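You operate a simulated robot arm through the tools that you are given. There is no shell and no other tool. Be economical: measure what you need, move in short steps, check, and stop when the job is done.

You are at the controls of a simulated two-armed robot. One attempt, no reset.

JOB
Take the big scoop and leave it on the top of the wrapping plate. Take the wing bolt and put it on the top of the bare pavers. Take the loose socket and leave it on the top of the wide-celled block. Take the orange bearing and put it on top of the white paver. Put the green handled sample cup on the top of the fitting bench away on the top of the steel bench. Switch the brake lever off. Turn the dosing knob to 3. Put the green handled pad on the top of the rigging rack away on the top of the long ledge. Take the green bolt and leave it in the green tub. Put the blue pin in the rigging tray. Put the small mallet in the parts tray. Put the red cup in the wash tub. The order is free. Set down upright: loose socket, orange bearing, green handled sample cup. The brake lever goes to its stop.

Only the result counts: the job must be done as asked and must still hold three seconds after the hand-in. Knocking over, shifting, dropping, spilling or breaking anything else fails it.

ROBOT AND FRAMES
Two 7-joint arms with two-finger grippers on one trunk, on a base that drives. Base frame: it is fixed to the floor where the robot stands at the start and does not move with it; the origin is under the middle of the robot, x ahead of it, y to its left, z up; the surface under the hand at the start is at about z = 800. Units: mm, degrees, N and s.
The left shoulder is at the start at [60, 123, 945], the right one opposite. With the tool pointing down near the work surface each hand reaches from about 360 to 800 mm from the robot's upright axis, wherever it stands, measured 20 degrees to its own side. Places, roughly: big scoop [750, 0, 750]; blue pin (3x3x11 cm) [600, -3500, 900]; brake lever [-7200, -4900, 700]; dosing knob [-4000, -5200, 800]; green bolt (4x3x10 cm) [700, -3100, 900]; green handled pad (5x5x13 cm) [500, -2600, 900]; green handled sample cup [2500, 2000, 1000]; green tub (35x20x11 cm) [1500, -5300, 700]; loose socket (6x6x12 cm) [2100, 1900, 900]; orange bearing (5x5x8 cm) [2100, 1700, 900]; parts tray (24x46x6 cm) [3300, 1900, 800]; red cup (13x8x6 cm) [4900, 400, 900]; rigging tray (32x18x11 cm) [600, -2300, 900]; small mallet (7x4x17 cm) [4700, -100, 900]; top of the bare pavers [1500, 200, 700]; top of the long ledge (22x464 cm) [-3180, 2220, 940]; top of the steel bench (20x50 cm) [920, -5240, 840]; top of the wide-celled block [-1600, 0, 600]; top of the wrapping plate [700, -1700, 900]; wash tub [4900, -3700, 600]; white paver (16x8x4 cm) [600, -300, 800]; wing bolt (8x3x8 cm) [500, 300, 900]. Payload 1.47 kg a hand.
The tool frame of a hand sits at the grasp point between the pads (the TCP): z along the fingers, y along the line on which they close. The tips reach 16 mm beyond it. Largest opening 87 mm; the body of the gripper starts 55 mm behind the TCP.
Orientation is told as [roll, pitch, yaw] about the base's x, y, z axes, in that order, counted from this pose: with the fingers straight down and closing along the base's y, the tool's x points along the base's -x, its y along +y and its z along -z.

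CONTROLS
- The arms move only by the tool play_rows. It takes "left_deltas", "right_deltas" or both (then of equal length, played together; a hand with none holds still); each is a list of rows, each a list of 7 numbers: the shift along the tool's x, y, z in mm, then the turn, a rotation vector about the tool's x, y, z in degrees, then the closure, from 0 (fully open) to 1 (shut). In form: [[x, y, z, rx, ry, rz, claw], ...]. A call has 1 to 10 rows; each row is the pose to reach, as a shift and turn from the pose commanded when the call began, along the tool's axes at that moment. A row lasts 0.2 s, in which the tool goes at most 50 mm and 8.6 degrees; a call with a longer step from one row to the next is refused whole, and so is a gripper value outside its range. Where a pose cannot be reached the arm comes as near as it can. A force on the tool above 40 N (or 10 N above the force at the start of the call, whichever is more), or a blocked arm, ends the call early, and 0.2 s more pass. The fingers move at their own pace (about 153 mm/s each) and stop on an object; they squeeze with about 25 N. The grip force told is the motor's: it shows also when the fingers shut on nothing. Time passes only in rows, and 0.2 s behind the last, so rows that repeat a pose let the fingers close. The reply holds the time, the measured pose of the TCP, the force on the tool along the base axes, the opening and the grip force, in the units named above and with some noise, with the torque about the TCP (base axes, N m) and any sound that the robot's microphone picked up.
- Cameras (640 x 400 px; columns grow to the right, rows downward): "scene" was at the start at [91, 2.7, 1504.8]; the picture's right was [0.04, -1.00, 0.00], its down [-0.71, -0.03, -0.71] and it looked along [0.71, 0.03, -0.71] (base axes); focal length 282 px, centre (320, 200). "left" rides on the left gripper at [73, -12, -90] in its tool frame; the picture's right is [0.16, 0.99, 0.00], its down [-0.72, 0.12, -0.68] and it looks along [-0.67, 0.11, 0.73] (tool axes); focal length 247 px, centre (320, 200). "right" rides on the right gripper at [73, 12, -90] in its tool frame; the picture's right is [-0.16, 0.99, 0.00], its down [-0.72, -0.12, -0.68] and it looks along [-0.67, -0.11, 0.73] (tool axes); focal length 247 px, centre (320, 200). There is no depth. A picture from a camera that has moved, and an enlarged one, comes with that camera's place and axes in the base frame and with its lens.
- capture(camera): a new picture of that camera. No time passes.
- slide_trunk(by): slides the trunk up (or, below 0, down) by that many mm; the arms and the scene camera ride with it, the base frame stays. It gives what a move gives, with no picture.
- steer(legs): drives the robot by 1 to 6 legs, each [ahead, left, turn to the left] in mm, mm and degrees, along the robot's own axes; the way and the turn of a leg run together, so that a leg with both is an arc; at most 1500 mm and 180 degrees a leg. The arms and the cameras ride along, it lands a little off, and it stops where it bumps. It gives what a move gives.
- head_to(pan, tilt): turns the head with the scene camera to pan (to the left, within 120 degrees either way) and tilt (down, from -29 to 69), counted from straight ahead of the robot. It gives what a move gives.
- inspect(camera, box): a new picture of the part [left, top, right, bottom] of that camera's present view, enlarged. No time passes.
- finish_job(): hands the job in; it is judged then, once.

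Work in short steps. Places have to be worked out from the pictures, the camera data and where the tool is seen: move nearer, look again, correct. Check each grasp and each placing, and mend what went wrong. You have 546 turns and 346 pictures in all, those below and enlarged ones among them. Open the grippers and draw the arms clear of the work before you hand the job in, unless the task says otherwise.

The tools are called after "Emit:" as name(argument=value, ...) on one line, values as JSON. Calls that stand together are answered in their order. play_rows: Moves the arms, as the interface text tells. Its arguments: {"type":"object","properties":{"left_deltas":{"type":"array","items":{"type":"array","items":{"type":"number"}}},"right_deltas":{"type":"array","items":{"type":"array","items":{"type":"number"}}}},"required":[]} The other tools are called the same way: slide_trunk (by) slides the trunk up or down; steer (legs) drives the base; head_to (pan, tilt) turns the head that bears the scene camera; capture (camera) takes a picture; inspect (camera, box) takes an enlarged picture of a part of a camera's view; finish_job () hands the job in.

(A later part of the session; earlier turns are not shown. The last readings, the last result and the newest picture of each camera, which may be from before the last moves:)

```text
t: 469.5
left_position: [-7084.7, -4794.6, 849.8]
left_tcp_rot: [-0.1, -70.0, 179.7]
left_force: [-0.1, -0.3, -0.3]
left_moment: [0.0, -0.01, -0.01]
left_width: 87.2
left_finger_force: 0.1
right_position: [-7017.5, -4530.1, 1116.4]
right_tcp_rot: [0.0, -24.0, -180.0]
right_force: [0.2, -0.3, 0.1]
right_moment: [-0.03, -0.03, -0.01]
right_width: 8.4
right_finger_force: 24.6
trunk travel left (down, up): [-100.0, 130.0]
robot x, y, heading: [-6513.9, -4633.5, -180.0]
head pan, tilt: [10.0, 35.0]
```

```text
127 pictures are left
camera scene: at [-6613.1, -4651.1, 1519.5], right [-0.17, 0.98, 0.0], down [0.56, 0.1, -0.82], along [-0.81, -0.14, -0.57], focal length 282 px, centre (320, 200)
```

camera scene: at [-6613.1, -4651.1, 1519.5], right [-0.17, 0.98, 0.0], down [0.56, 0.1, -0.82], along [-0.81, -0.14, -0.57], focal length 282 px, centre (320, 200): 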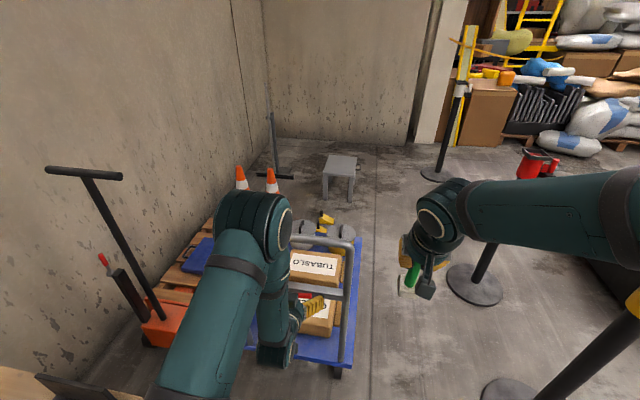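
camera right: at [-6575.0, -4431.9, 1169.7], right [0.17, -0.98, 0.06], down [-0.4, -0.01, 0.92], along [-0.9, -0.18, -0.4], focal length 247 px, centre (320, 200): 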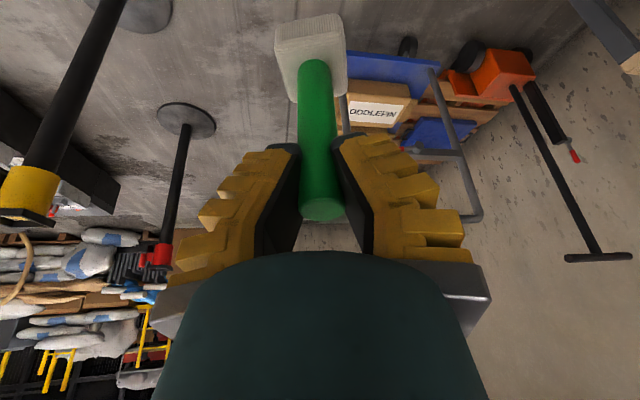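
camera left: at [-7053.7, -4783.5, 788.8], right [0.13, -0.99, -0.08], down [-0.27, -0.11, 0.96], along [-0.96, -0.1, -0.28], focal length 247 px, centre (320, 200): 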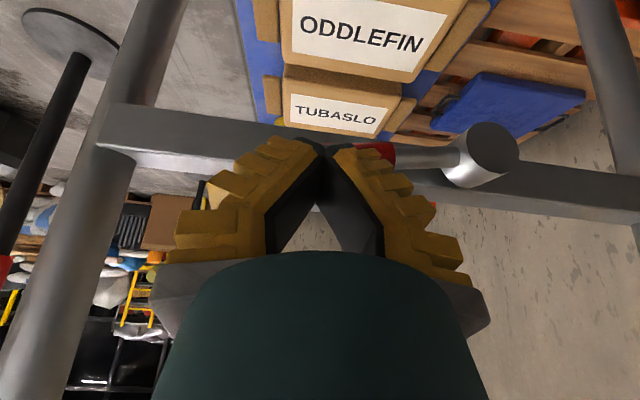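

Good posture. Now roll the hand 88° about its axis so the fingers close vertically.

Emit:
play_rows(left_deltas=[[0, 0, 0, 0, 0, 8.5, 0], [0, 0, 0, 0, 0, 17, 0], [0, 0, 0, 0, 0, 25.5, 0], [0, 0, 0, 0, 0, 34, 0], [0, 0, 0, 0, 0, 42.5, 0], [0, 0, 0, 0, 0, 51, 0], [0, 0, 0, 0, 0, 59.5, 0], [0, 0, 0, 0, 0, 68, 0], [0, 0, 0, 0, 0, 76.5, 0], [0, 0, 0, 0, 0, 85, 0]])

Emit:
capture(camera="left")

Emit:
capture(camera="scene")

```text
t: 471.7
left_position: [-7084.8, -4795.2, 849.6]
left_tcp_rot: [69.9, -4.6, 91.2]
left_force: [0.5, 0.2, 0.0]
left_moment: [0.01, -0.03, -0.02]
left_width: 87.0
left_finger_force: 0.0
right_position: [-7017.9, -4531.1, 1117.7]
right_tcp_rot: [0.1, -24.0, -180.0]
right_force: [-0.1, 0.0, -0.5]
right_moment: [0.0, -0.01, 0.0]
right_width: 8.3
right_finger_force: 25.0
trunk travel left (down, up): [-100.0, 130.0]
robot x, y, heading: [-6517.1, -4637.0, -179.9]
head pan, tilt: [10.0, 35.0]
```

```text
126 pictures are left
camera left: at [-6995.1, -4867.5, 864.5], right [-0.33, -0.24, 0.91], down [0.58, 0.71, 0.4], along [-0.74, 0.67, -0.1], focal length 247 px, centre (320, 200)
```

left: 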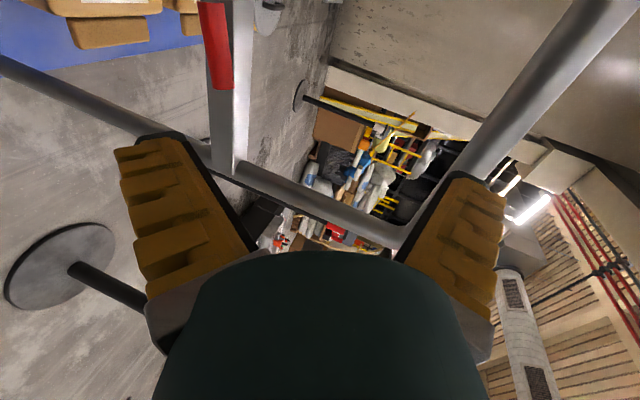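

```text
125 pictures are left
camera scene: at [-6612.9, -4650.7, 1519.5], right [-0.17, 0.98, 0.0], down [0.56, 0.1, -0.82], along [-0.81, -0.14, -0.57], focal length 282 px, centre (320, 200)
```

scene: 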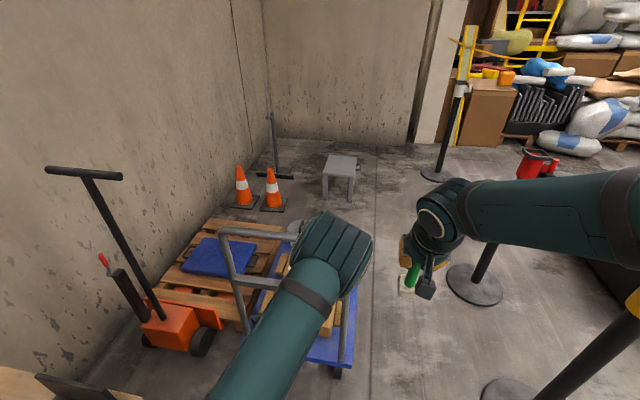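

Tool y now points up, z ahead. Move down in front of the lever first (TCP ≈[-7062,-4800,772]) and look.

Emit:
play_rows(left_deltas=[[4, -27, 2, 0, 0, 0, 0], [8, -54, 3, 0, 0, 0, 0], [12, -80, 5, 0, 0, 0, 0]])

Emit:
capture(camera="left")

Emit:
capture(camera="scene")

```text
t: 472.5
left_position: [-7061.5, -4801.0, 772.1]
left_tcp_rot: [69.9, -4.9, 91.3]
left_force: [-0.6, -0.7, 0.0]
left_moment: [-0.01, 0.02, -0.01]
left_width: 86.8
left_finger_force: 0.1
right_position: [-7018.8, -4530.7, 1115.5]
right_tcp_rot: [0.0, -24.1, -179.9]
right_force: [0.4, -0.5, -0.6]
right_moment: [0.0, -0.02, 0.0]
right_width: 8.3
right_finger_force: 25.3
trunk travel left (down, up): [-100.0, 130.0]
robot x, y, heading: [-6515.5, -4632.8, -180.2]
head pan, tilt: [10.0, 35.0]
```

```text
124 pictures are left
camera left: at [-6972.3, -4873.3, 786.6], right [-0.33, -0.24, 0.91], down [0.58, 0.71, 0.4], along [-0.74, 0.67, -0.1], focal length 247 px, centre (320, 200)
```

left: 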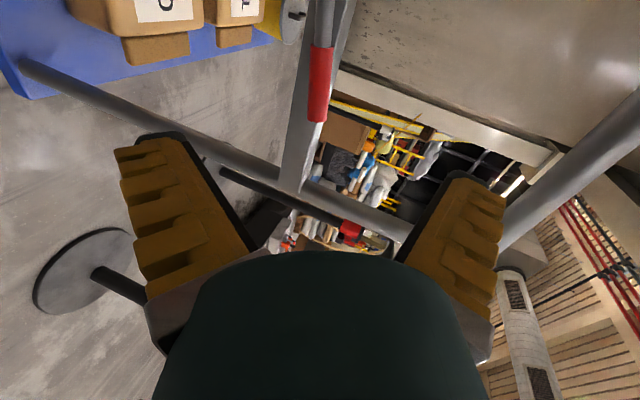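

```text
123 pictures are left
camera scene: at [-6613.3, -4651.1, 1519.4], right [-0.17, 0.98, 0.0], down [0.56, 0.1, -0.82], along [-0.81, -0.14, -0.57], focal length 282 px, centre (320, 200)
```

scene: 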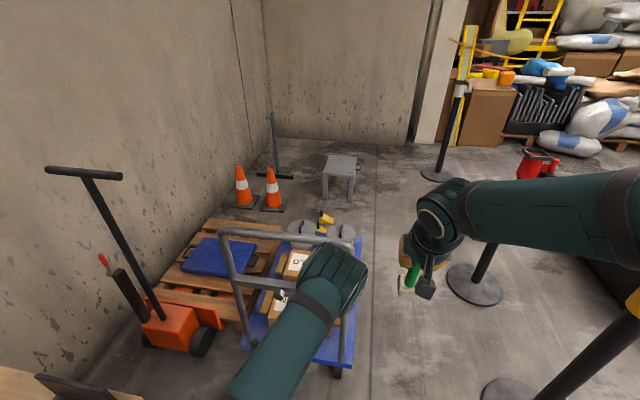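

The grip is centred between the fingers. Advance 105 mm along the tool axis.

Emit:
play_rows(left_deltas=[[0, 0, 30, 0, 0, 0, 0], [0, 0, 60, 0, 0, 0, 0], [0, 0, 85, 0, 0, 0, 0], [2, 0, 100, 0, 0, 0, 0], [3, 0, 108, 0, 0, 0, 0]])

Emit:
capture(camera="left")

Emit:
capture(camera="scene")

```text
t: 473.7
left_position: [-7164.4, -4801.7, 735.0]
left_tcp_rot: [69.7, -4.7, 91.3]
left_force: [0.4, 0.0, -0.1]
left_moment: [-0.01, 0.0, 0.05]
left_width: 86.9
left_finger_force: 0.1
right_position: [-7016.7, -4531.7, 1115.3]
right_tcp_rot: [0.0, -24.0, -180.0]
right_force: [0.2, -0.6, -0.2]
right_moment: [0.01, 0.02, 0.04]
right_width: 8.2
right_finger_force: 24.9
trunk travel left (down, up): [-100.0, 130.0]
robot x, y, heading: [-6517.9, -4631.3, -179.7]
head pan, tilt: [10.0, 35.0]
```

```text
122 pictures are left
camera left: at [-7073.5, -4874.8, 749.2], right [-0.34, -0.24, 0.91], down [0.58, 0.71, 0.4], along [-0.74, 0.67, -0.1], focal length 247 px, centre (320, 200)
```

left: 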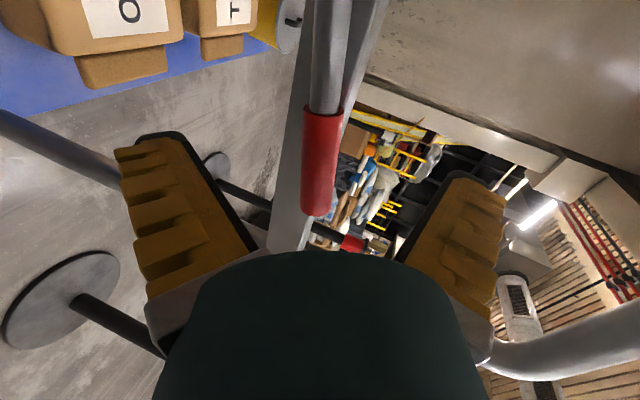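

```text
121 pictures are left
camera scene: at [-6613.0, -4651.0, 1519.5], right [-0.17, 0.98, 0.0], down [0.56, 0.1, -0.82], along [-0.81, -0.14, -0.57], focal length 282 px, centre (320, 200)
```

scene: 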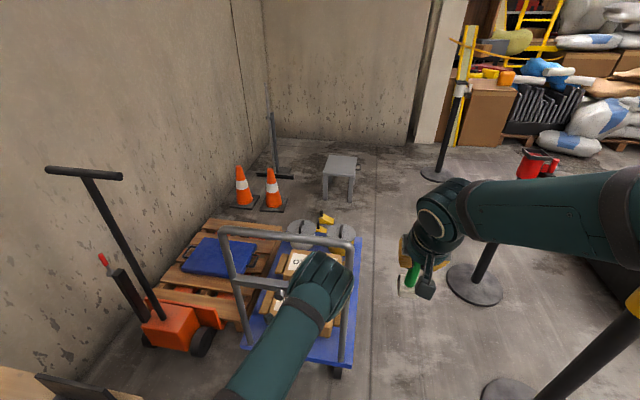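

Lever is between the fingers. Grip it and test swinging it up by 24° along the arc.

Emit:
play_rows(left_deltas=[[0, 0, 0, 0, 0, 0, 0.6], [0, 0, 0, 0, 0, 0, 1], [0, 0, 0, 0, 0, 0, 1], [0, 9.8, -3.6, 0, 0, -8, 1], [1, 19.6, -7, 0, 0, -16, 1], [4, 29, -10.5, 0, 0, -24, 1]])

Emit:
capture(camera="left")

```text
t: 475.1
left_position: [-7159.9, -4810.9, 764.5]
left_tcp_rot: [67.3, -27.2, 100.5]
left_force: [21.7, -9.5, 0.1]
left_moment: [0.06, 0.08, -0.47]
left_width: 7.9
left_finger_force: 24.9
right_position: [-7017.5, -4531.5, 1117.2]
right_tcp_rot: [0.0, -24.1, -180.0]
right_force: [0.0, 0.0, -0.2]
right_moment: [0.02, -0.02, -0.01]
right_width: 8.3
right_finger_force: 24.5
trunk travel left (down, up): [-100.0, 130.0]
robot x, y, heading: [-6515.5, -4636.0, -179.9]
head pan, tilt: [10.0, 35.0]
```

```text
120 pictures are left
camera left: at [-7061.1, -4870.2, 753.4], right [-0.27, -0.62, 0.74], down [0.49, 0.57, 0.66], along [-0.83, 0.54, 0.14], focal length 247 px, centre (320, 200)
```

left: 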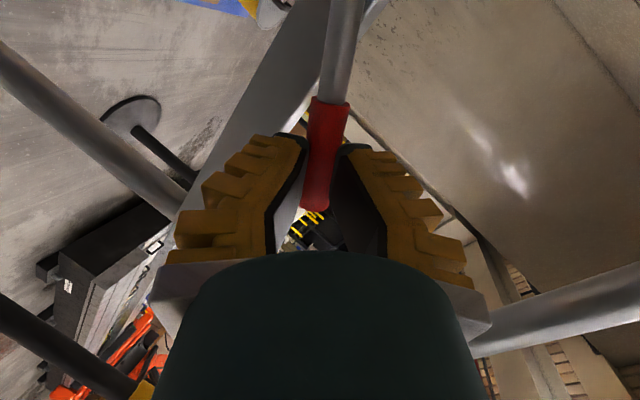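

The lever swings up. Continue along the arc to about 72°, easing back 4 mm.

Emit:
play_rows(left_deltas=[[0, 9.9, -6, 0, 0, -8, 1], [1.6, 19.9, -10, 0, 0, -16, 1], [4.6, 29.5, -13, 0, 0, -24, 1], [8.9, 38.9, -15, 0, 0, -32, 1], [14.4, 47.5, -17, 0, 0, -40, 1], [21.2, 55.4, -18, 0, 0, -48, 1]])

Emit:
capture(camera="left")

Emit:
capture(camera="scene")

```text
t: 476.5
left_position: [-7159.2, -4853.6, 805.9]
left_tcp_rot: [31.2, -66.5, 146.0]
left_force: [0.2, 0.1, 0.1]
left_moment: [0.04, -0.05, -0.02]
left_width: 0.0
left_finger_force: 24.5
right_position: [-7019.4, -4531.9, 1116.6]
right_tcp_rot: [0.1, -23.9, -180.0]
right_force: [-0.6, 0.7, -0.6]
right_moment: [-0.02, -0.02, -0.02]
right_width: 8.3
right_finger_force: 25.0
trunk travel left (down, up): [-100.0, 130.0]
robot x, y, heading: [-6516.0, -4633.0, -179.9]
head pan, tilt: [10.0, 35.0]
```

```text
119 pictures are left
camera left: at [-7050.6, -4860.0, 769.6], right [-0.03, -1.0, 0.06], down [0.39, 0.04, 0.92], along [-0.92, 0.05, 0.39], focal length 247 px, centre (320, 200)
```

left: 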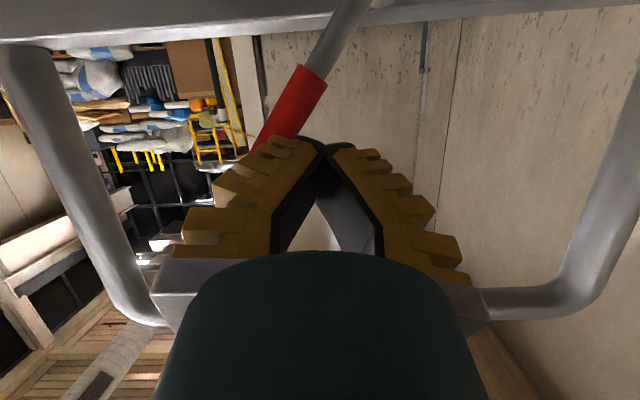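

```text
118 pictures are left
camera scene: at [-6613.0, -4651.4, 1519.5], right [-0.17, 0.98, 0.0], down [0.56, 0.1, -0.82], along [-0.81, -0.14, -0.57], focal length 282 px, centre (320, 200)
```

scene: 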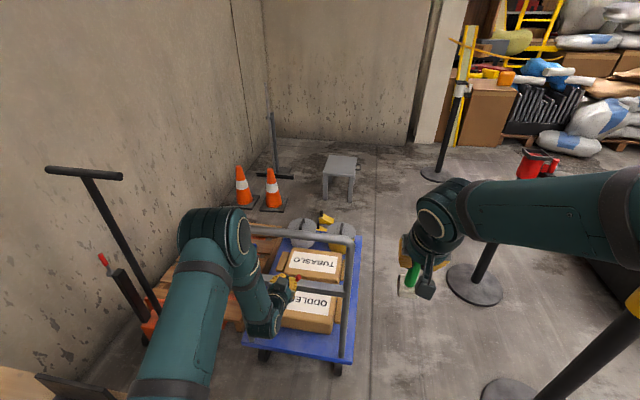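

The lever slipped out at ≈56° up. Go round to its +y side with closed fingers, then push it on toward -y until it stops.

Emit:
play_rows(left_deltas=[[0, 0, -25, 0, 0, 0, 1], [0, 0, -50, 0, 0, 0, 1], [0, -30, -50, 0, 0, 0, 1], [0, -60, -50, 0, 0, 0, 1], [0, -60, -25, 0, 0, 0, 1], [0, -60, 0, 0, 0, 0, 1]])

Emit:
capture(camera="left")

```text
t: 477.9
left_position: [-7153.9, -4794.6, 793.4]
left_tcp_rot: [31.5, -66.4, 145.7]
left_force: [0.3, 0.1, 0.3]
left_moment: [0.0, -0.01, -0.02]
left_width: 0.0
left_finger_force: 25.8
right_position: [-7017.8, -4530.8, 1116.3]
right_tcp_rot: [0.0, -24.0, -180.0]
right_force: [0.9, -0.8, -0.7]
right_moment: [-0.01, 0.0, -0.02]
right_width: 8.0
right_finger_force: 24.6
trunk travel left (down, up): [-100.0, 130.0]
robot x, y, heading: [-6516.7, -4633.8, -179.9]
head pan, tilt: [10.0, 35.0]
```

```text
117 pictures are left
camera left: at [-7044.8, -4801.3, 756.5], right [-0.03, -1.0, 0.06], down [0.39, 0.05, 0.92], along [-0.92, 0.05, 0.39], focal length 247 px, centre (320, 200)
```

left: 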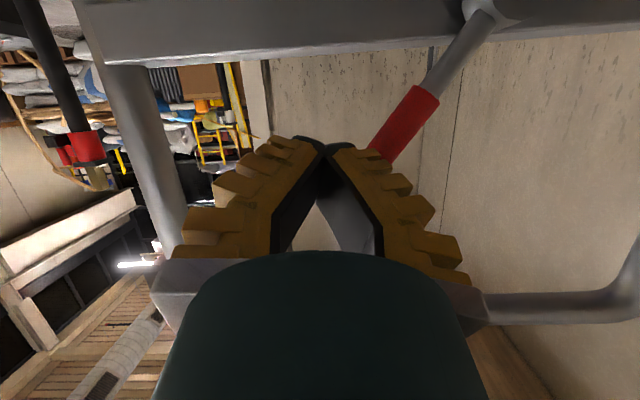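

Now push toward -y (tool +y) with fingertips 10 mm deeper.

Emit:
play_rows(left_deltas=[[0, 0, 10, 0, 0, 0, 1], [0, 12, 10, 0, 0, 0, 1], [0, 24, 10, 0, 0, 0, 1], [0, 36, 10, 0, 0, 0, 1], [0, 46, 10, 0, 0, 0, 1]])

Emit:
capture(camera="left")

```text
t: 479.1
left_position: [-7167.8, -4840.9, 799.9]
left_tcp_rot: [31.5, -66.3, 145.8]
left_force: [6.0, 0.8, 0.1]
left_moment: [-0.02, 0.06, 0.06]
left_width: 0.2
left_finger_force: 25.2
right_position: [-7018.4, -4530.1, 1116.2]
right_tcp_rot: [0.0, -24.0, -180.0]
right_force: [0.4, 1.0, -0.9]
right_moment: [0.01, -0.01, 0.02]
right_width: 8.1
right_finger_force: 24.9
trunk travel left (down, up): [-100.0, 130.0]
robot x, y, heading: [-6518.7, -4632.3, -179.8]
head pan, tilt: [10.0, 35.0]
```

```text
116 pictures are left
camera left: at [-7058.2, -4847.5, 762.7], right [-0.03, -1.0, 0.06], down [0.39, 0.05, 0.92], along [-0.92, 0.05, 0.38], focal length 247 px, centre (320, 200)
```

left: 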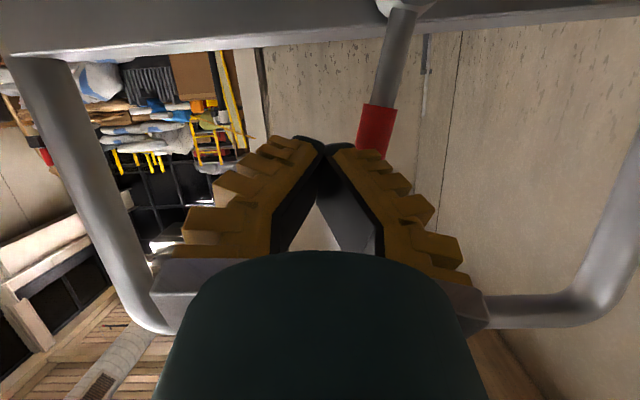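

It keeps moving (≈80° now). Push on.

Emit:
play_rows(left_deltas=[[0, 10, 0, 0, 0, 0, 1], [0, 20, 0, 0, 0, 0, 1], [0, 30, 0, 0, 0, 0, 1], [0, 40, 0, 0, 0, 0, 1], [0, 50, 0, 0, 0, 0, 1]])

Emit:
capture(camera="left")

```text
t: 480.2
left_position: [-7171.8, -4864.8, 806.8]
left_tcp_rot: [30.0, -66.3, 145.4]
left_force: [0.7, 12.6, -0.8]
left_moment: [-0.12, -0.03, -0.26]
left_width: 0.0
left_finger_force: 25.1
right_position: [-7016.1, -4529.1, 1116.4]
right_tcp_rot: [0.0, -24.0, 179.8]
right_force: [-0.6, -1.3, -0.6]
right_moment: [-0.01, 0.01, -0.03]
right_width: 8.3
right_finger_force: 24.8
trunk travel left (down, up): [-100.0, 130.0]
robot x, y, heading: [-6513.0, -4632.5, 179.9]
head pan, tilt: [10.0, 35.0]
stopped in row 5 (left hand): the force on the tool passed its limit at 44 N (the readings are from after the stop); the commanded pose is now the measured one
```

```text
115 pictures are left
camera left: at [-7061.5, -4873.2, 770.2], right [-0.06, -1.0, 0.05], down [0.38, 0.03, 0.92], along [-0.92, 0.08, 0.38], focal length 247 px, centre (320, 200)
```

left: 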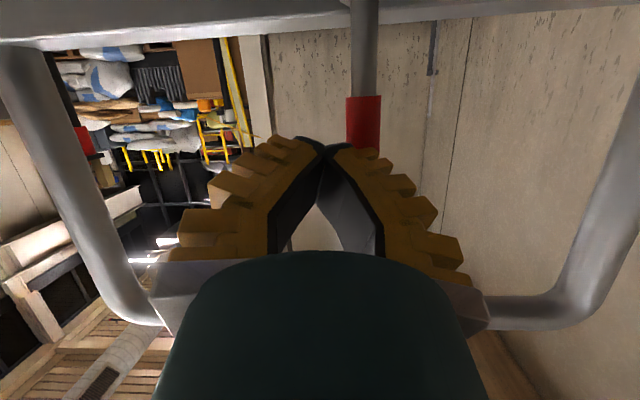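

The lever is vertical and hit its stop (44 N). Back out along the tool axis and verify.

Emit:
play_rows(left_deltas=[[0, -3, -30, 0, 0, 0, 1], [0, -3, -70, 0, 0, 0, 1], [0, -3, -110, 0, 0, 0, 1], [0, -3, -150, 0, 0, 0, 1], [0, -3, -190, 0, 0, 0, 0.5], [0, -3, -220, 0, 0, 0, 0]])

Emit:
capture(camera="left")

Emit:
capture(camera="scene")

```text
t: 481.6
left_position: [-6971.4, -4873.9, 878.6]
left_tcp_rot: [30.2, -66.2, 145.6]
left_force: [-0.3, -0.6, -0.7]
left_moment: [-0.03, -0.01, -0.03]
left_width: 87.2
left_finger_force: 0.0
left hand out of reach, approached as far as the arm can: row 6
right_position: [-7018.0, -4529.7, 1117.3]
right_tcp_rot: [0.0, -23.9, 179.9]
right_force: [-0.5, 0.1, -0.1]
right_moment: [0.04, -0.04, -0.03]
right_width: 7.9
right_finger_force: 24.9
trunk travel left (down, up): [-100.0, 130.0]
robot x, y, heading: [-6515.8, -4638.1, 179.6]
head pan, tilt: [10.0, 35.0]
```

```text
114 pictures are left
camera left: at [-6862.3, -4882.3, 841.9], right [-0.05, -1.0, 0.06], down [0.38, 0.03, 0.92], along [-0.92, 0.07, 0.38], focal length 247 px, centre (320, 200)
```

left: 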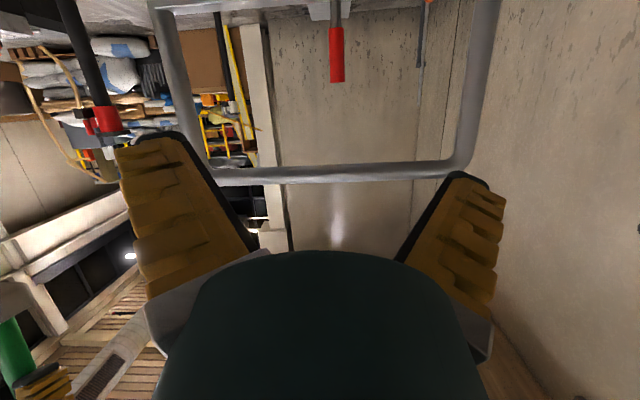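

```text
113 pictures are left
camera scene: at [-6613.1, -4650.3, 1519.5], right [-0.17, 0.99, 0.0], down [0.57, 0.1, -0.82], along [-0.81, -0.14, -0.57], focal length 282 px, centre (320, 200)
```

scene: 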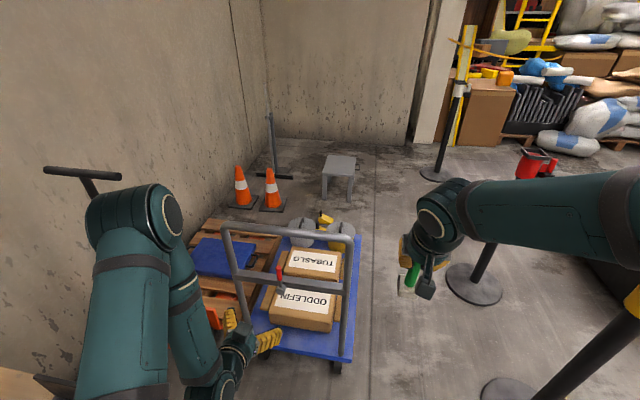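

Brake lever stands at its stop, off. Restore the left hand to pointing down, rising.

Emit:
play_rows(left_deltas=[[-10, 0, 5, 0, 8, 0, 0], [-30, 0, 0, 0, 16, 0, 0], [-50, 0, -5, 0, 24, 0, 0], [-70, 0, -10, 0, 32, 0, 0], [-90, 0, -15, 0, 40, 0, 0], [-110, 0, -20, 0, 48, 0, 0], [-130, 0, -25, 0, 56, 0, 0], [-150, 0, -30, 0, 62, 0, 0], [-170, 0, -40, 0, 66, 0, 0]])

Emit:
capture(camera="scene")

```text
t: 483.6
left_position: [-6989.2, -4836.1, 1048.6]
left_tcp_rot: [11.8, -3.0, 173.1]
left_force: [-0.3, 0.3, 0.1]
left_moment: [0.0, 0.05, 0.01]
left_width: 87.0
left_finger_force: 0.0
left hand out of reach, approached as far as the arm can: row 2
right_position: [-7017.7, -4528.7, 1116.6]
right_tcp_rot: [0.0, -24.0, 179.8]
right_force: [0.3, 0.0, -1.1]
right_moment: [0.02, 0.03, 0.01]
right_width: 7.9
right_finger_force: 25.8
trunk travel left (down, up): [-100.0, 130.0]
robot x, y, heading: [-6512.3, -4632.8, 179.7]
head pan, tilt: [10.0, 35.0]
```

```text
112 pictures are left
camera scene: at [-6611.6, -4650.2, 1519.6], right [-0.17, 0.99, 0.0], down [0.56, 0.1, -0.82], along [-0.81, -0.14, -0.57], focal length 282 px, centre (320, 200)
```

scene: 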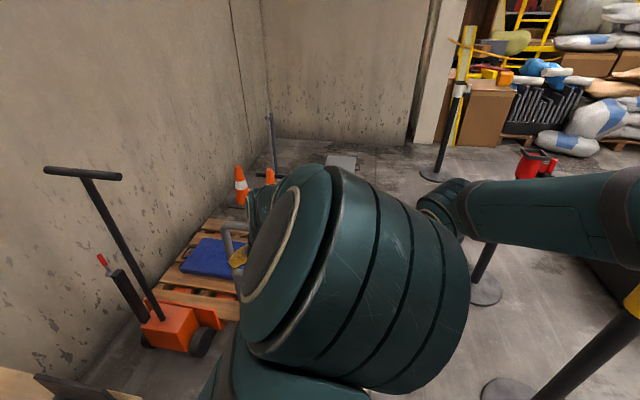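

The elbow went up in front of the camera; correct the tilt and see how the posture settles.

Emit:
play_rows(left_deltas=[[20, 0, 0, -6, 1.5, 0, 0], [40, 0, 0, -12, 3, -3, 0], [60, 0, 0, -12, 3, -7, 0], [60, 0, 0, -12, 3, -7, 0], [60, 0, 0, -12, 3, -7, 0]])

Emit:
capture(camera="scene")

```text
t: 484.8
left_position: [-6930.7, -4844.6, 1044.5]
left_tcp_rot: [23.4, -2.2, -179.3]
left_force: [-0.6, -0.1, -0.6]
left_moment: [0.0, -0.02, -0.04]
left_width: 87.0
left_finger_force: 0.1
right_position: [-7018.4, -4529.2, 1116.9]
right_tcp_rot: [0.0, -24.0, 179.8]
right_force: [0.3, 0.4, 0.2]
right_moment: [-0.03, -0.01, -0.03]
right_width: 8.0
right_finger_force: 25.2
trunk travel left (down, up): [-100.0, 130.0]
robot x, y, heading: [-6515.2, -4633.0, 179.8]
head pan, tilt: [10.0, 35.0]
```

```text
111 pictures are left
camera scene: at [-6612.5, -4650.3, 1519.5], right [-0.17, 0.99, 0.0], down [0.56, 0.1, -0.82], along [-0.81, -0.14, -0.57], focal length 282 px, centre (320, 200)
```

scene: 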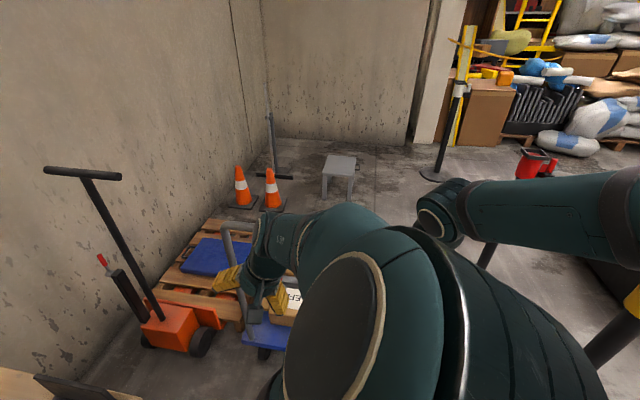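

Wrong sign; rotate back +23° about tool x.

Emit:
play_rows(left_deltas=[[0, 0, 0, 8, 0, 0, 0], [0, 0, 0, 16, 0, 0, 0], [0, 0, 0, 23.4, 2, 0, 0], [0, 0, 0, 23.4, 2, 0, 0], [0, 0, 0, 23.4, 2, 0, 0]])

Emit:
capture(camera="scene")

```text
t: 486.0
left_position: [-6929.4, -4845.1, 1043.4]
left_tcp_rot: [0.0, -0.4, -179.0]
left_force: [1.5, -0.3, 0.3]
left_moment: [0.01, 0.03, -0.03]
left_width: 87.2
left_finger_force: 0.1
right_position: [-7017.3, -4528.2, 1116.9]
right_tcp_rot: [-0.1, -24.0, 180.0]
right_force: [-0.6, 0.3, -0.7]
right_moment: [0.02, -0.06, 0.01]
right_width: 8.1
right_finger_force: 24.9
trunk travel left (down, up): [-100.0, 130.0]
robot x, y, heading: [-6514.3, -4630.6, 180.0]
head pan, tilt: [10.0, 35.0]
```

```text
110 pictures are left
camera scene: at [-6612.9, -4650.6, 1519.5], right [-0.17, 0.98, 0.0], down [0.57, 0.1, -0.82], along [-0.81, -0.14, -0.57], focal length 282 px, centre (320, 200)
```

scene: 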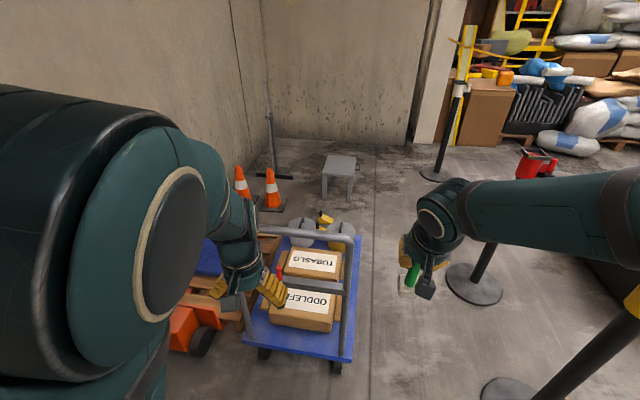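

Posture is normal again. Now carry the pad to the long ledge: back away and return along the aisle in reverse.

Emit:
steer(legs=[[-330, 0, 0], [0, -270, 0], [-1500, 0, 0], [-1500, 0, 0], [-1500, 0, 0], [-1300, 0, 0]])

Emit:
head_to(pan=-60, tilt=20)

Emit:
capture(camera="scene")

Emit:
capture(camera="right")

```text
t: 517.8
left_position: [-841.3, -4557.7, 1044.8]
left_tcp_rot: [-0.1, -0.5, -178.4]
left_force: [-0.9, 0.5, -0.3]
left_moment: [-0.02, 0.04, -0.02]
left_width: 87.0
left_finger_force: 0.1
right_position: [-930.9, -4243.5, 1116.3]
right_tcp_rot: [0.0, -23.9, -179.5]
right_force: [0.1, 0.1, -0.8]
right_moment: [-0.02, 0.0, 0.02]
right_width: 8.0
right_finger_force: 25.2
trunk travel left (down, up): [-100.0, 130.0]
robot x, y, heading: [-429.8, -4342.3, -179.3]
head pan, tilt: [10.0, 35.0]
```

```text
t: 519.2
left_position: [-840.4, -4558.0, 1044.4]
left_tcp_rot: [0.0, -0.4, -178.4]
left_force: [0.2, -0.4, -0.6]
left_moment: [0.03, 0.03, 0.02]
left_width: 86.9
left_finger_force: 0.0
right_position: [-932.2, -4243.5, 1116.8]
right_tcp_rot: [-0.1, -23.9, -179.6]
right_force: [0.7, 0.2, -0.2]
right_moment: [-0.02, 0.01, 0.0]
right_width: 7.9
right_finger_force: 24.8
trunk travel left (down, up): [-100.0, 130.0]
robot x, y, heading: [-429.3, -4341.8, -179.4]
head pan, tilt: [-60.0, 20.0]
```

```text
109 pictures are left
camera scene: at [-486.8, -4263.5, 1543.3], right [0.86, 0.51, 0.0], down [0.17, -0.29, -0.94], along [-0.48, 0.81, -0.34], focal length 282 px, centre (320, 200)
```

scene: 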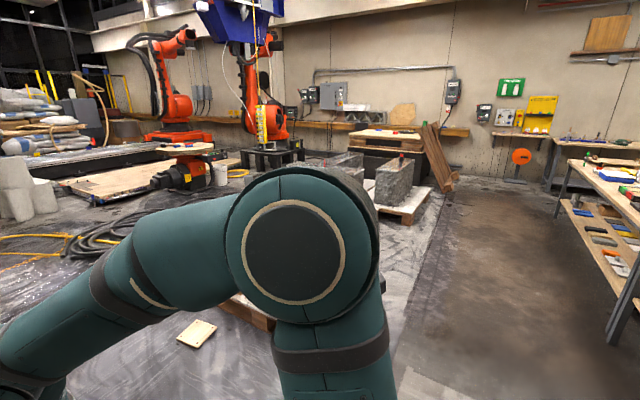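

```text
108 pictures are left
camera right: at [-829.4, -4255.0, 1169.7], right [-0.14, -0.99, 0.06], down [-0.39, 0.11, 0.92], along [-0.91, 0.1, -0.4], focal length 247 px, centre (320, 200)
```

right: 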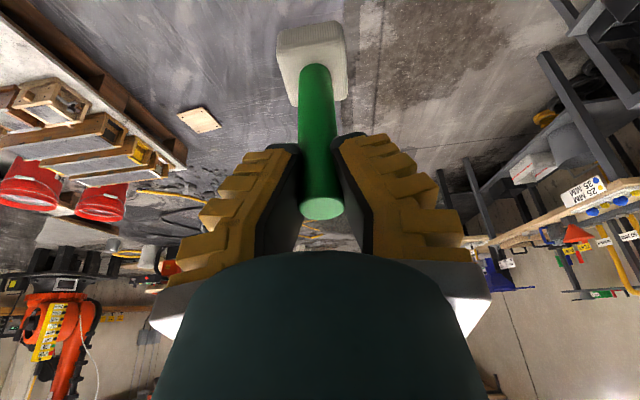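

The pad is still well held. Turn north and drive up the lane toward the ledge.

Emit:
steer(legs=[[0, 0, -90.5], [0, -120, 0], [1500, 0, 0], [1500, 0, 0], [1500, 0, 0], [700, 0, 0]])

Emit:
head_to(pan=35, tilt=20)

Emit:
capture(camera="scene")

```text
t: 549.2
left_position: [-591.0, 1271.0, 1044.0]
left_tcp_rot: [0.0, -0.3, 91.8]
left_force: [0.3, 0.7, -1.2]
left_moment: [-0.04, 0.02, 0.01]
left_width: 86.8
left_finger_force: 0.2
right_position: [-277.3, 1363.8, 1116.8]
right_tcp_rot: [0.1, -24.0, 90.5]
right_force: [-0.2, 0.2, -0.5]
right_moment: [-0.03, -0.04, 0.03]
right_width: 7.8
right_finger_force: 24.7
trunk travel left (down, up): [-100.0, 130.0]
robot x, y, heading: [-378.8, 860.4, 90.4]
head pan, tilt: [-60.0, 20.0]
```

```text
t: 551.0
left_position: [-591.7, 1271.8, 1043.2]
left_tcp_rot: [0.0, -0.4, 91.6]
left_force: [0.7, 0.2, 0.6]
left_moment: [0.02, 0.01, 0.02]
left_width: 87.1
left_finger_force: 0.1
right_position: [-276.8, 1363.8, 1116.8]
right_tcp_rot: [0.0, -24.0, 90.5]
right_force: [-0.8, -0.3, -0.4]
right_moment: [0.01, -0.01, -0.02]
right_width: 7.7
right_finger_force: 24.6
trunk travel left (down, up): [-100.0, 130.0]
robot x, y, heading: [-381.4, 861.2, 90.4]
head pan, tilt: [35.0, 20.0]
```

```text
107 pictures are left
camera scene: at [-431.0, 944.3, 1543.3], right [0.81, 0.58, 0.0], down [0.2, -0.28, -0.94], along [-0.55, 0.76, -0.34], focal length 282 px, centre (320, 200)
```

scene: 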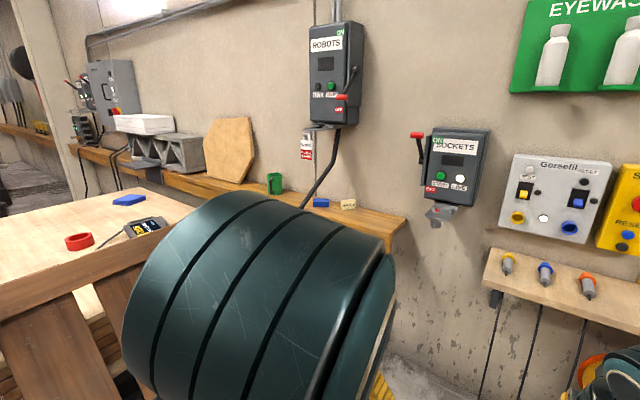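

Free spot at the ledge's right end (x≈-920…-1000). Raise the left hand, then go in stages: ahead 500, turn left 50°.

Emit:
play_rows(left_deltas=[[30, 0, -35, 0, 0, 0, 0], [60, 0, -70, 0, 0, 0, 0], [60, 0, -115, 0, 0, 0, 0], [60, 0, -160, 0, 0, 0, 0]])

Emit:
steer(legs=[[500, 0, 0], [0, 0, 50]])

Emit:
head_to(pan=0, tilt=35)

Emit:
capture(camera="scene")

```text
t: 552.0
left_position: [-589.6, 1210.4, 1203.2]
left_tcp_rot: [-0.7, 0.0, 91.5]
left_force: [0.9, 0.4, 0.0]
left_moment: [0.03, 0.02, -0.02]
left_width: 86.9
left_finger_force: 0.0
right_position: [-276.9, 1361.7, 1116.7]
right_tcp_rot: [0.2, -24.0, 90.5]
right_force: [0.4, 0.0, -0.4]
right_moment: [-0.01, 0.02, 0.03]
right_width: 8.0
right_finger_force: 25.0
trunk travel left (down, up): [-100.0, 130.0]
robot x, y, heading: [-375.9, 855.2, 90.7]
head pan, tilt: [35.0, 20.0]
```

```text
t: 557.2
left_position: [-787.5, 1419.6, 1203.4]
left_tcp_rot: [-0.3, -0.4, 142.1]
left_force: [-0.9, 0.2, -0.4]
left_moment: [-0.04, -0.02, -0.01]
left_width: 87.0
left_finger_force: 0.1
right_position: [-706.3, 1758.7, 1116.1]
right_tcp_rot: [0.0, -23.9, 140.9]
right_force: [-0.2, 0.0, -0.2]
right_moment: [-0.01, -0.04, 0.01]
right_width: 8.1
right_finger_force: 24.4
trunk travel left (down, up): [-100.0, 130.0]
robot x, y, heading: [-380.6, 1360.1, 141.2]
head pan, tilt: [35.0, 20.0]
```

```text
t: 558.2
left_position: [-787.1, 1420.0, 1203.2]
left_tcp_rot: [-0.3, -0.3, 142.2]
left_force: [0.3, 0.0, -0.5]
left_moment: [-0.01, 0.0, -0.01]
left_width: 87.2
left_finger_force: 0.1
right_position: [-705.6, 1756.5, 1117.5]
right_tcp_rot: [-0.1, -23.9, 141.0]
right_force: [-0.6, -0.7, -1.4]
right_moment: [-0.05, -0.04, -0.04]
right_width: 8.2
right_finger_force: 24.9
trunk travel left (down, up): [-100.0, 130.0]
robot x, y, heading: [-381.6, 1364.6, 141.3]
head pan, tilt: [0.0, 35.0]
```

```text
106 pictures are left
camera scene: at [-481.7, 1364.6, 1547.8], right [-0.02, 1.0, 0.0], down [0.3, 0.01, -0.95], along [-0.95, -0.02, -0.3], focal length 282 px, centre (320, 200)
```

scene: 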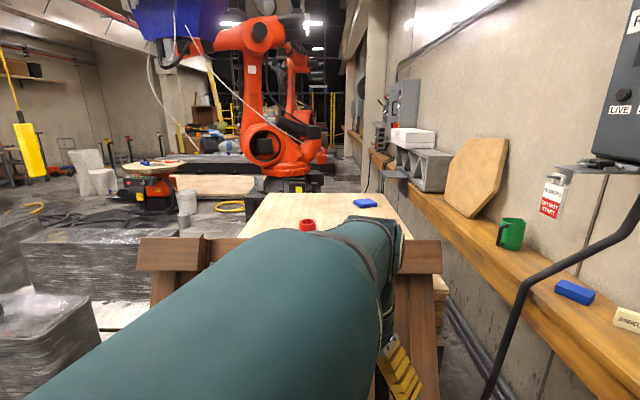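

Emit:
capture(camera="scene")

```text
105 pictures are left
camera scene: at [-481.7, 1364.6, 1547.8], right [-0.02, 1.0, 0.0], down [0.3, 0.01, -0.95], along [-0.95, -0.02, -0.3], focal length 282 px, centre (320, 200)
```

scene: 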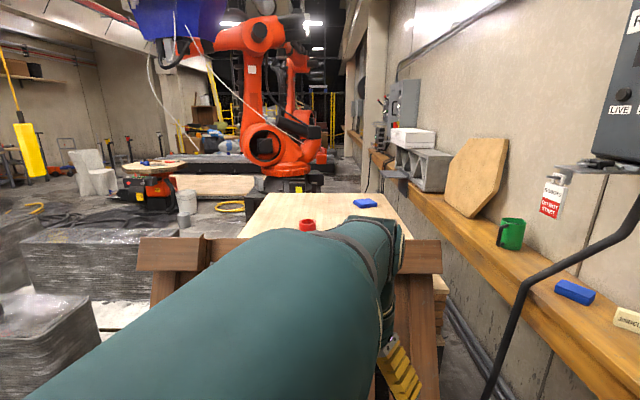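

The head did not follow; command it again.

Emit:
head_to(pan=-15, tilt=35)

Emit:
capture(camera="scene")

```text
t: 559.0
left_position: [-786.7, 1419.9, 1202.8]
left_tcp_rot: [-0.4, -0.3, 142.1]
left_force: [-0.5, 0.8, 0.5]
left_moment: [-0.05, 0.01, 0.04]
left_width: 87.1
left_finger_force: 0.1
right_position: [-705.6, 1758.3, 1116.5]
right_tcp_rot: [0.0, -24.1, 141.0]
right_force: [0.1, -0.3, -0.6]
right_moment: [0.0, -0.03, 0.02]
right_width: 7.8
right_finger_force: 24.3
trunk travel left (down, up): [-100.0, 130.0]
robot x, y, heading: [-382.2, 1358.1, 140.9]
head pan, tilt: [-15.0, 35.0]
```

```text
104 pictures are left
camera scene: at [-481.7, 1364.7, 1547.8], right [-0.02, 1.0, 0.0], down [0.3, 0.01, -0.95], along [-0.95, -0.02, -0.3], focal length 282 px, centre (320, 200)
```

scene: 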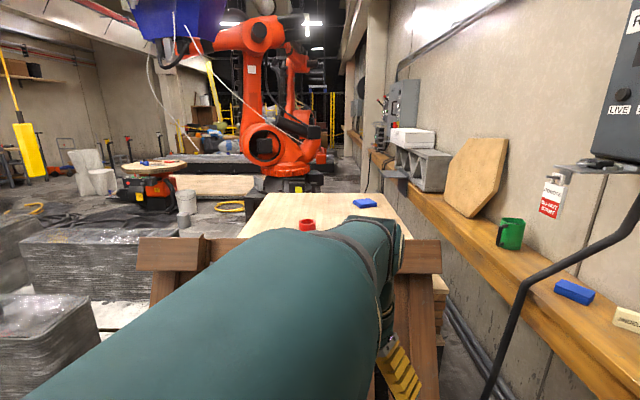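

The left elbow seems to block the head. Lower the left hand again to free it.

Emit:
play_rows(left_deltas=[[-20, 20, 40, 0, 0, 0, 0], [-40, 40, 80, 0, 0, 0, 0], [-60, 60, 115, 0, 0, 0, 0]])

Emit:
head_to(pan=-10, tilt=35)

Emit:
capture(camera="scene")

```text
t: 559.8
left_position: [-873.5, 1410.0, 1087.5]
left_tcp_rot: [-0.3, -0.3, 142.1]
left_force: [-0.9, 0.2, -0.1]
left_moment: [0.04, -0.03, -0.03]
left_width: 87.2
left_finger_force: 0.0
right_position: [-706.8, 1757.5, 1115.9]
right_tcp_rot: [0.0, -23.9, 141.0]
right_force: [-1.1, 0.2, -0.9]
right_moment: [0.01, -0.02, 0.01]
right_width: 8.2
right_finger_force: 25.0
trunk travel left (down, up): [-100.0, 130.0]
robot x, y, heading: [-382.7, 1359.2, 141.0]
head pan, tilt: [-15.0, 35.0]
```

```text
t: 560.4
left_position: [-871.4, 1410.1, 1087.5]
left_tcp_rot: [-0.3, -0.3, 142.1]
left_force: [-0.3, 0.3, 0.7]
left_moment: [0.0, 0.01, -0.01]
left_width: 86.8
left_finger_force: 0.2
right_position: [-705.1, 1757.3, 1116.4]
right_tcp_rot: [0.0, -24.1, 140.9]
right_force: [0.2, 0.7, -0.9]
right_moment: [-0.02, -0.03, 0.0]
right_width: 7.9
right_finger_force: 25.0
trunk travel left (down, up): [-100.0, 130.0]
robot x, y, heading: [-380.8, 1360.8, 141.2]
head pan, tilt: [-10.0, 35.0]
```

```text
103 pictures are left
camera scene: at [-446.0, 1433.0, 1519.5], right [0.75, 0.66, 0.0], down [0.38, -0.43, -0.82], along [-0.54, 0.62, -0.57], focal length 282 px, centre (320, 200)
```

scene: 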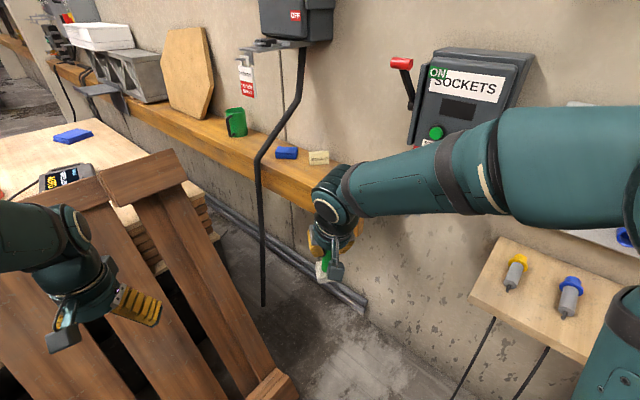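

Drive [330 ahead, 40 right]; the pad then hangs just in front of the ledge end.

Emit:
steer(legs=[[330, -40, 0]])

Emit:
capture(camera="right")

Emit:
capture(camera="scene")

```text
t: 562.1
left_position: [-1030.0, 1569.3, 1087.0]
left_tcp_rot: [-0.3, -0.2, 142.2]
left_force: [-0.4, 0.1, 0.4]
left_moment: [-0.02, -0.01, -0.01]
left_width: 86.9
left_finger_force: 0.1
right_position: [-863.0, 1919.1, 1115.3]
right_tcp_rot: [0.1, -23.9, 141.2]
right_force: [0.6, 0.2, -1.3]
right_moment: [-0.04, -0.01, 0.02]
right_width: 8.0
right_finger_force: 25.1
trunk travel left (down, up): [-100.0, 130.0]
robot x, y, heading: [-535.2, 1519.4, 141.2]
head pan, tilt: [-10.0, 35.0]
stopped in leg 1: the robot was blocked; the commanded pose is now the measured one
```

```text
102 pictures are left
camera right: at [-790.2, 1843.9, 1168.8], right [-0.73, -0.68, 0.07], down [-0.23, 0.33, 0.91], along [-0.64, 0.66, -0.4], focal length 247 px, centre (320, 200)
```

right: 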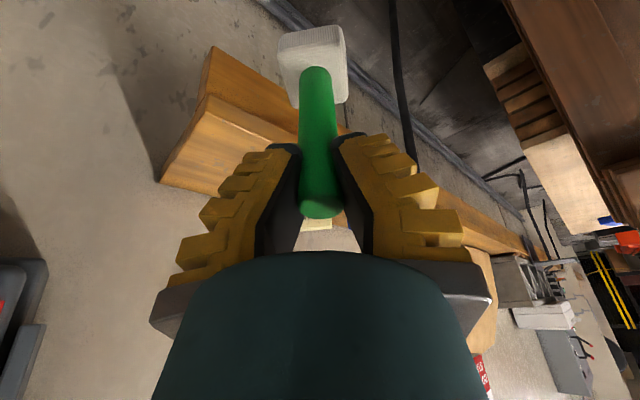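

```text
101 pictures are left
camera scene: at [-603.7, 1594.9, 1519.1], right [0.75, 0.66, 0.0], down [0.38, -0.43, -0.82], along [-0.54, 0.62, -0.58], focal length 282 px, centre (320, 200)
```

scene: 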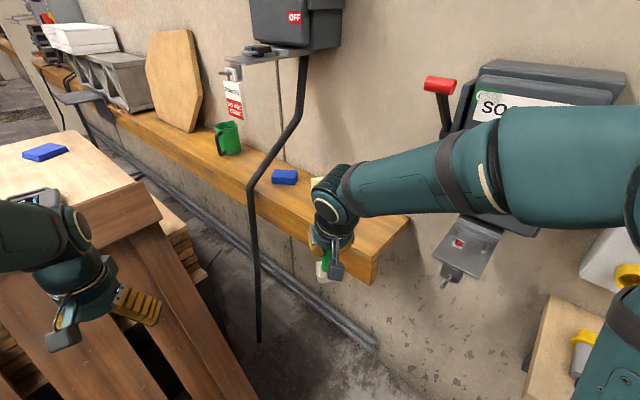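

Blocked just short, but within reach. Carry the pad over the ledge end at about [-925,2170].

Emit:
play_rows(right_deltas=[[-31, -26, 14, 0, 0, 0, 1], [-63, -52, 28, 0, 0, 0, 1], [-94, -78, 42, 0, 0, 0, 1], [-126, -104, 56, 0, 0, 0, 1], [-157, -130, 70, 0, 0, 0, 1], [-188, -156, 84, 0, 0, 0, 1]])

Emit:
capture(camera="scene")

Emit:
capture(camera="right")

```text
t: 563.5
left_position: [-1028.1, 1569.1, 1087.8]
left_tcp_rot: [-0.3, -0.2, 142.3]
left_force: [-0.7, 0.6, -0.4]
left_moment: [0.01, 0.0, -0.01]
left_width: 87.1
left_finger_force: 0.1
right_position: [-922.4, 2167.7, 1116.5]
right_tcp_rot: [0.1, -23.9, 141.1]
right_force: [0.4, 1.2, -0.6]
right_moment: [-0.04, -0.02, 0.0]
right_width: 8.2
right_finger_force: 25.1
trunk travel left (down, up): [-100.0, 130.0]
robot x, y, heading: [-535.6, 1520.2, 141.1]
head pan, tilt: [-10.0, 35.0]
```

```text
100 pictures are left
camera scene: at [-602.0, 1593.4, 1519.4], right [0.75, 0.66, 0.0], down [0.38, -0.43, -0.82], along [-0.54, 0.62, -0.57], focal length 282 px, centre (320, 200)
```

scene: 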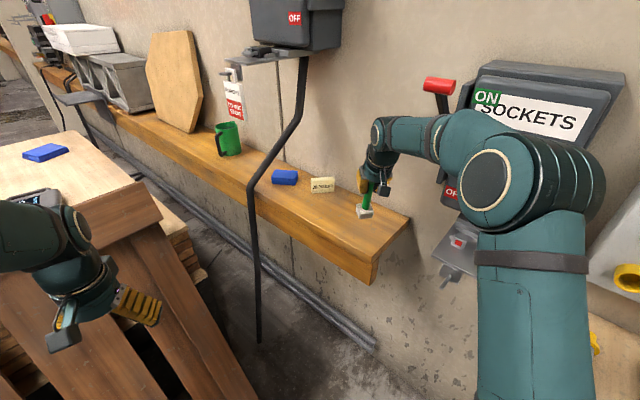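

```text
99 pictures are left
camera right: at [-850.9, 2092.9, 1169.5], right [-0.73, -0.68, 0.07], down [-0.23, 0.33, 0.92], along [-0.64, 0.65, -0.4], focal length 247 px, centre (320, 200)
```

right: 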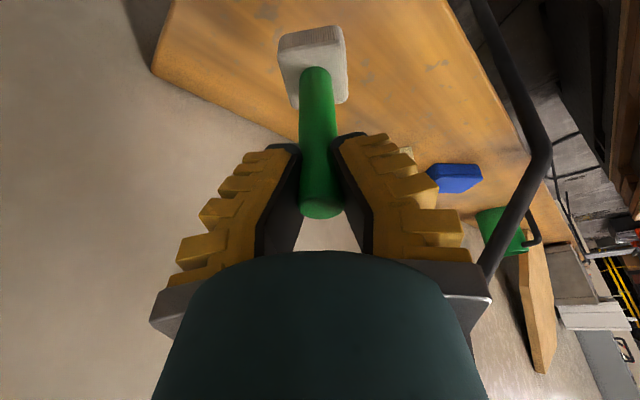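

Lower toward the ledge: 45 mm, then gently.

Emit:
play_rows(right_deltas=[[8, 0, 18, 0, 0, 0, 1], [16, 0, 36, 0, 0, 0, 1], [19, 0, 42, 0, 0, 0, 1], [21, 0, 47, 0, 0, 0, 1]])

Emit:
inspect(camera="scene", box=[290, 140, 430, 290])

```text
t: 564.5
left_position: [-1026.9, 1568.5, 1087.8]
left_tcp_rot: [-0.3, -0.2, 142.3]
left_force: [-0.3, 0.4, 0.7]
left_moment: [-0.02, 0.02, -0.02]
left_width: 86.8
left_finger_force: 0.0
right_position: [-923.6, 2167.1, 1063.9]
right_tcp_rot: [0.1, -24.1, 141.1]
right_force: [0.4, -0.1, -1.0]
right_moment: [-0.03, -0.05, 0.01]
right_width: 8.2
right_finger_force: 25.0
trunk travel left (down, up): [-100.0, 130.0]
robot x, y, heading: [-534.0, 1520.3, 141.2]
head pan, tilt: [-10.0, 35.0]
```

```text
2.67 times, centred on (360, 215) of scene
camera zoom: at [-601.6, 1592.3, 1519.5], right [0.75, 0.66, 0.0], down [0.38, -0.43, -0.82], along [-0.54, 0.62, -0.57], focal length 753 px, centre (213, 160)
```

zoom: 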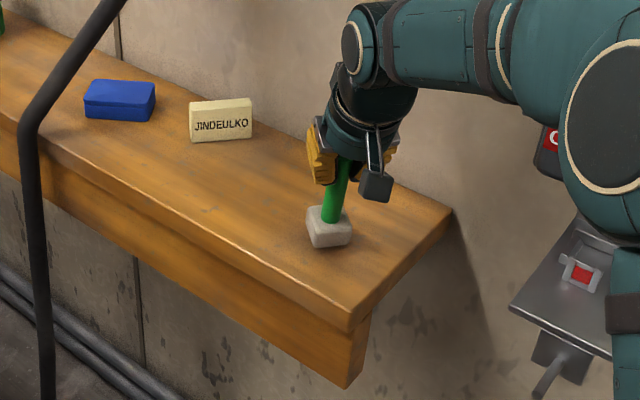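

Emit:
play_rows(right_deltas=[[2, 0, 4, 0, 0, 0, 1], [3.5, 0, 8, 0, 0, 0, 1], [5, 0, 11.5, 0, 0, 0, 1], [6.5, 0, 15, 0, 0, 0, 1]])

```text
t: 565.5
left_position: [-1025.7, 1567.5, 1089.0]
left_tcp_rot: [-0.4, -0.3, 142.3]
left_force: [0.2, 0.1, -0.5]
left_moment: [0.0, 0.0, 0.0]
left_width: 87.1
left_finger_force: 0.0
right_position: [-923.4, 2166.5, 1052.9]
right_tcp_rot: [-0.1, -24.5, 141.1]
right_force: [-0.8, 1.2, 29.8]
right_moment: [0.16, 0.13, -0.02]
right_width: 18.1
right_finger_force: 24.8
trunk travel left (down, up): [-100.0, 130.0]
robot x, y, heading: [-537.4, 1521.2, 141.2]
head pan, tilt: [-10.0, 35.0]
```

Contact. Unload, open, and withdraw along the tool axis.

Emit:
play_rows(right_deltas=[[-2, 0, -4, 0, 0, 0, 1], [-2, 0, -4, 0, 0, 0, 0.7], [-2, 0, -4, 0, 0, 0, 0.4], [-2, 0, -4, 0, 0, 0, 0.2], [-10, 0, -30, 0, 0, 0, 0.2], [-20, 0, -70, 0, 0, 0, 0.2], [-20, 0, -115, 0, 0, 0, 0], [-20, 0, -155, 0, 0, 0, 0]])

Emit:
capture(camera="scene")

```text
t: 567.3
left_position: [-1029.1, 1566.2, 1087.4]
left_tcp_rot: [-0.3, -0.2, 142.3]
left_force: [0.3, 0.8, -0.5]
left_moment: [-0.01, 0.0, -0.02]
left_width: 87.1
left_finger_force: 0.1
right_position: [-891.1, 2134.8, 1194.4]
right_tcp_rot: [0.0, -23.6, 141.4]
right_force: [-0.4, -0.2, 1.2]
right_moment: [0.0, -0.02, 0.01]
right_width: 87.1
right_finger_force: 0.0
trunk travel left (down, up): [-100.0, 130.0]
robot x, y, heading: [-534.2, 1517.2, 141.2]
head pan, tilt: [-10.0, 35.0]
```

```text
97 pictures are left
camera scene: at [-603.7, 1591.3, 1519.1], right [0.75, 0.66, 0.0], down [0.38, -0.43, -0.82], along [-0.54, 0.62, -0.57], focal length 282 px, centre (320, 200)
```

scene: 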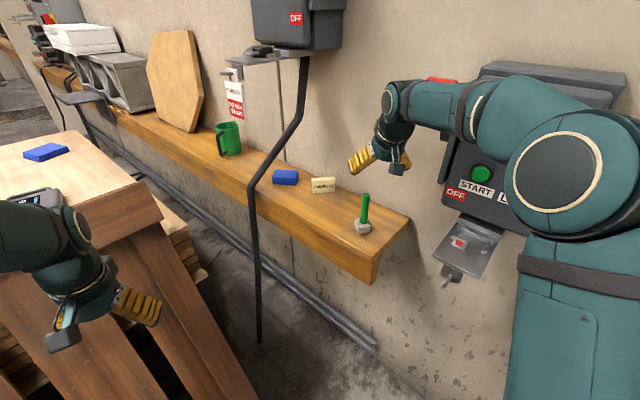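

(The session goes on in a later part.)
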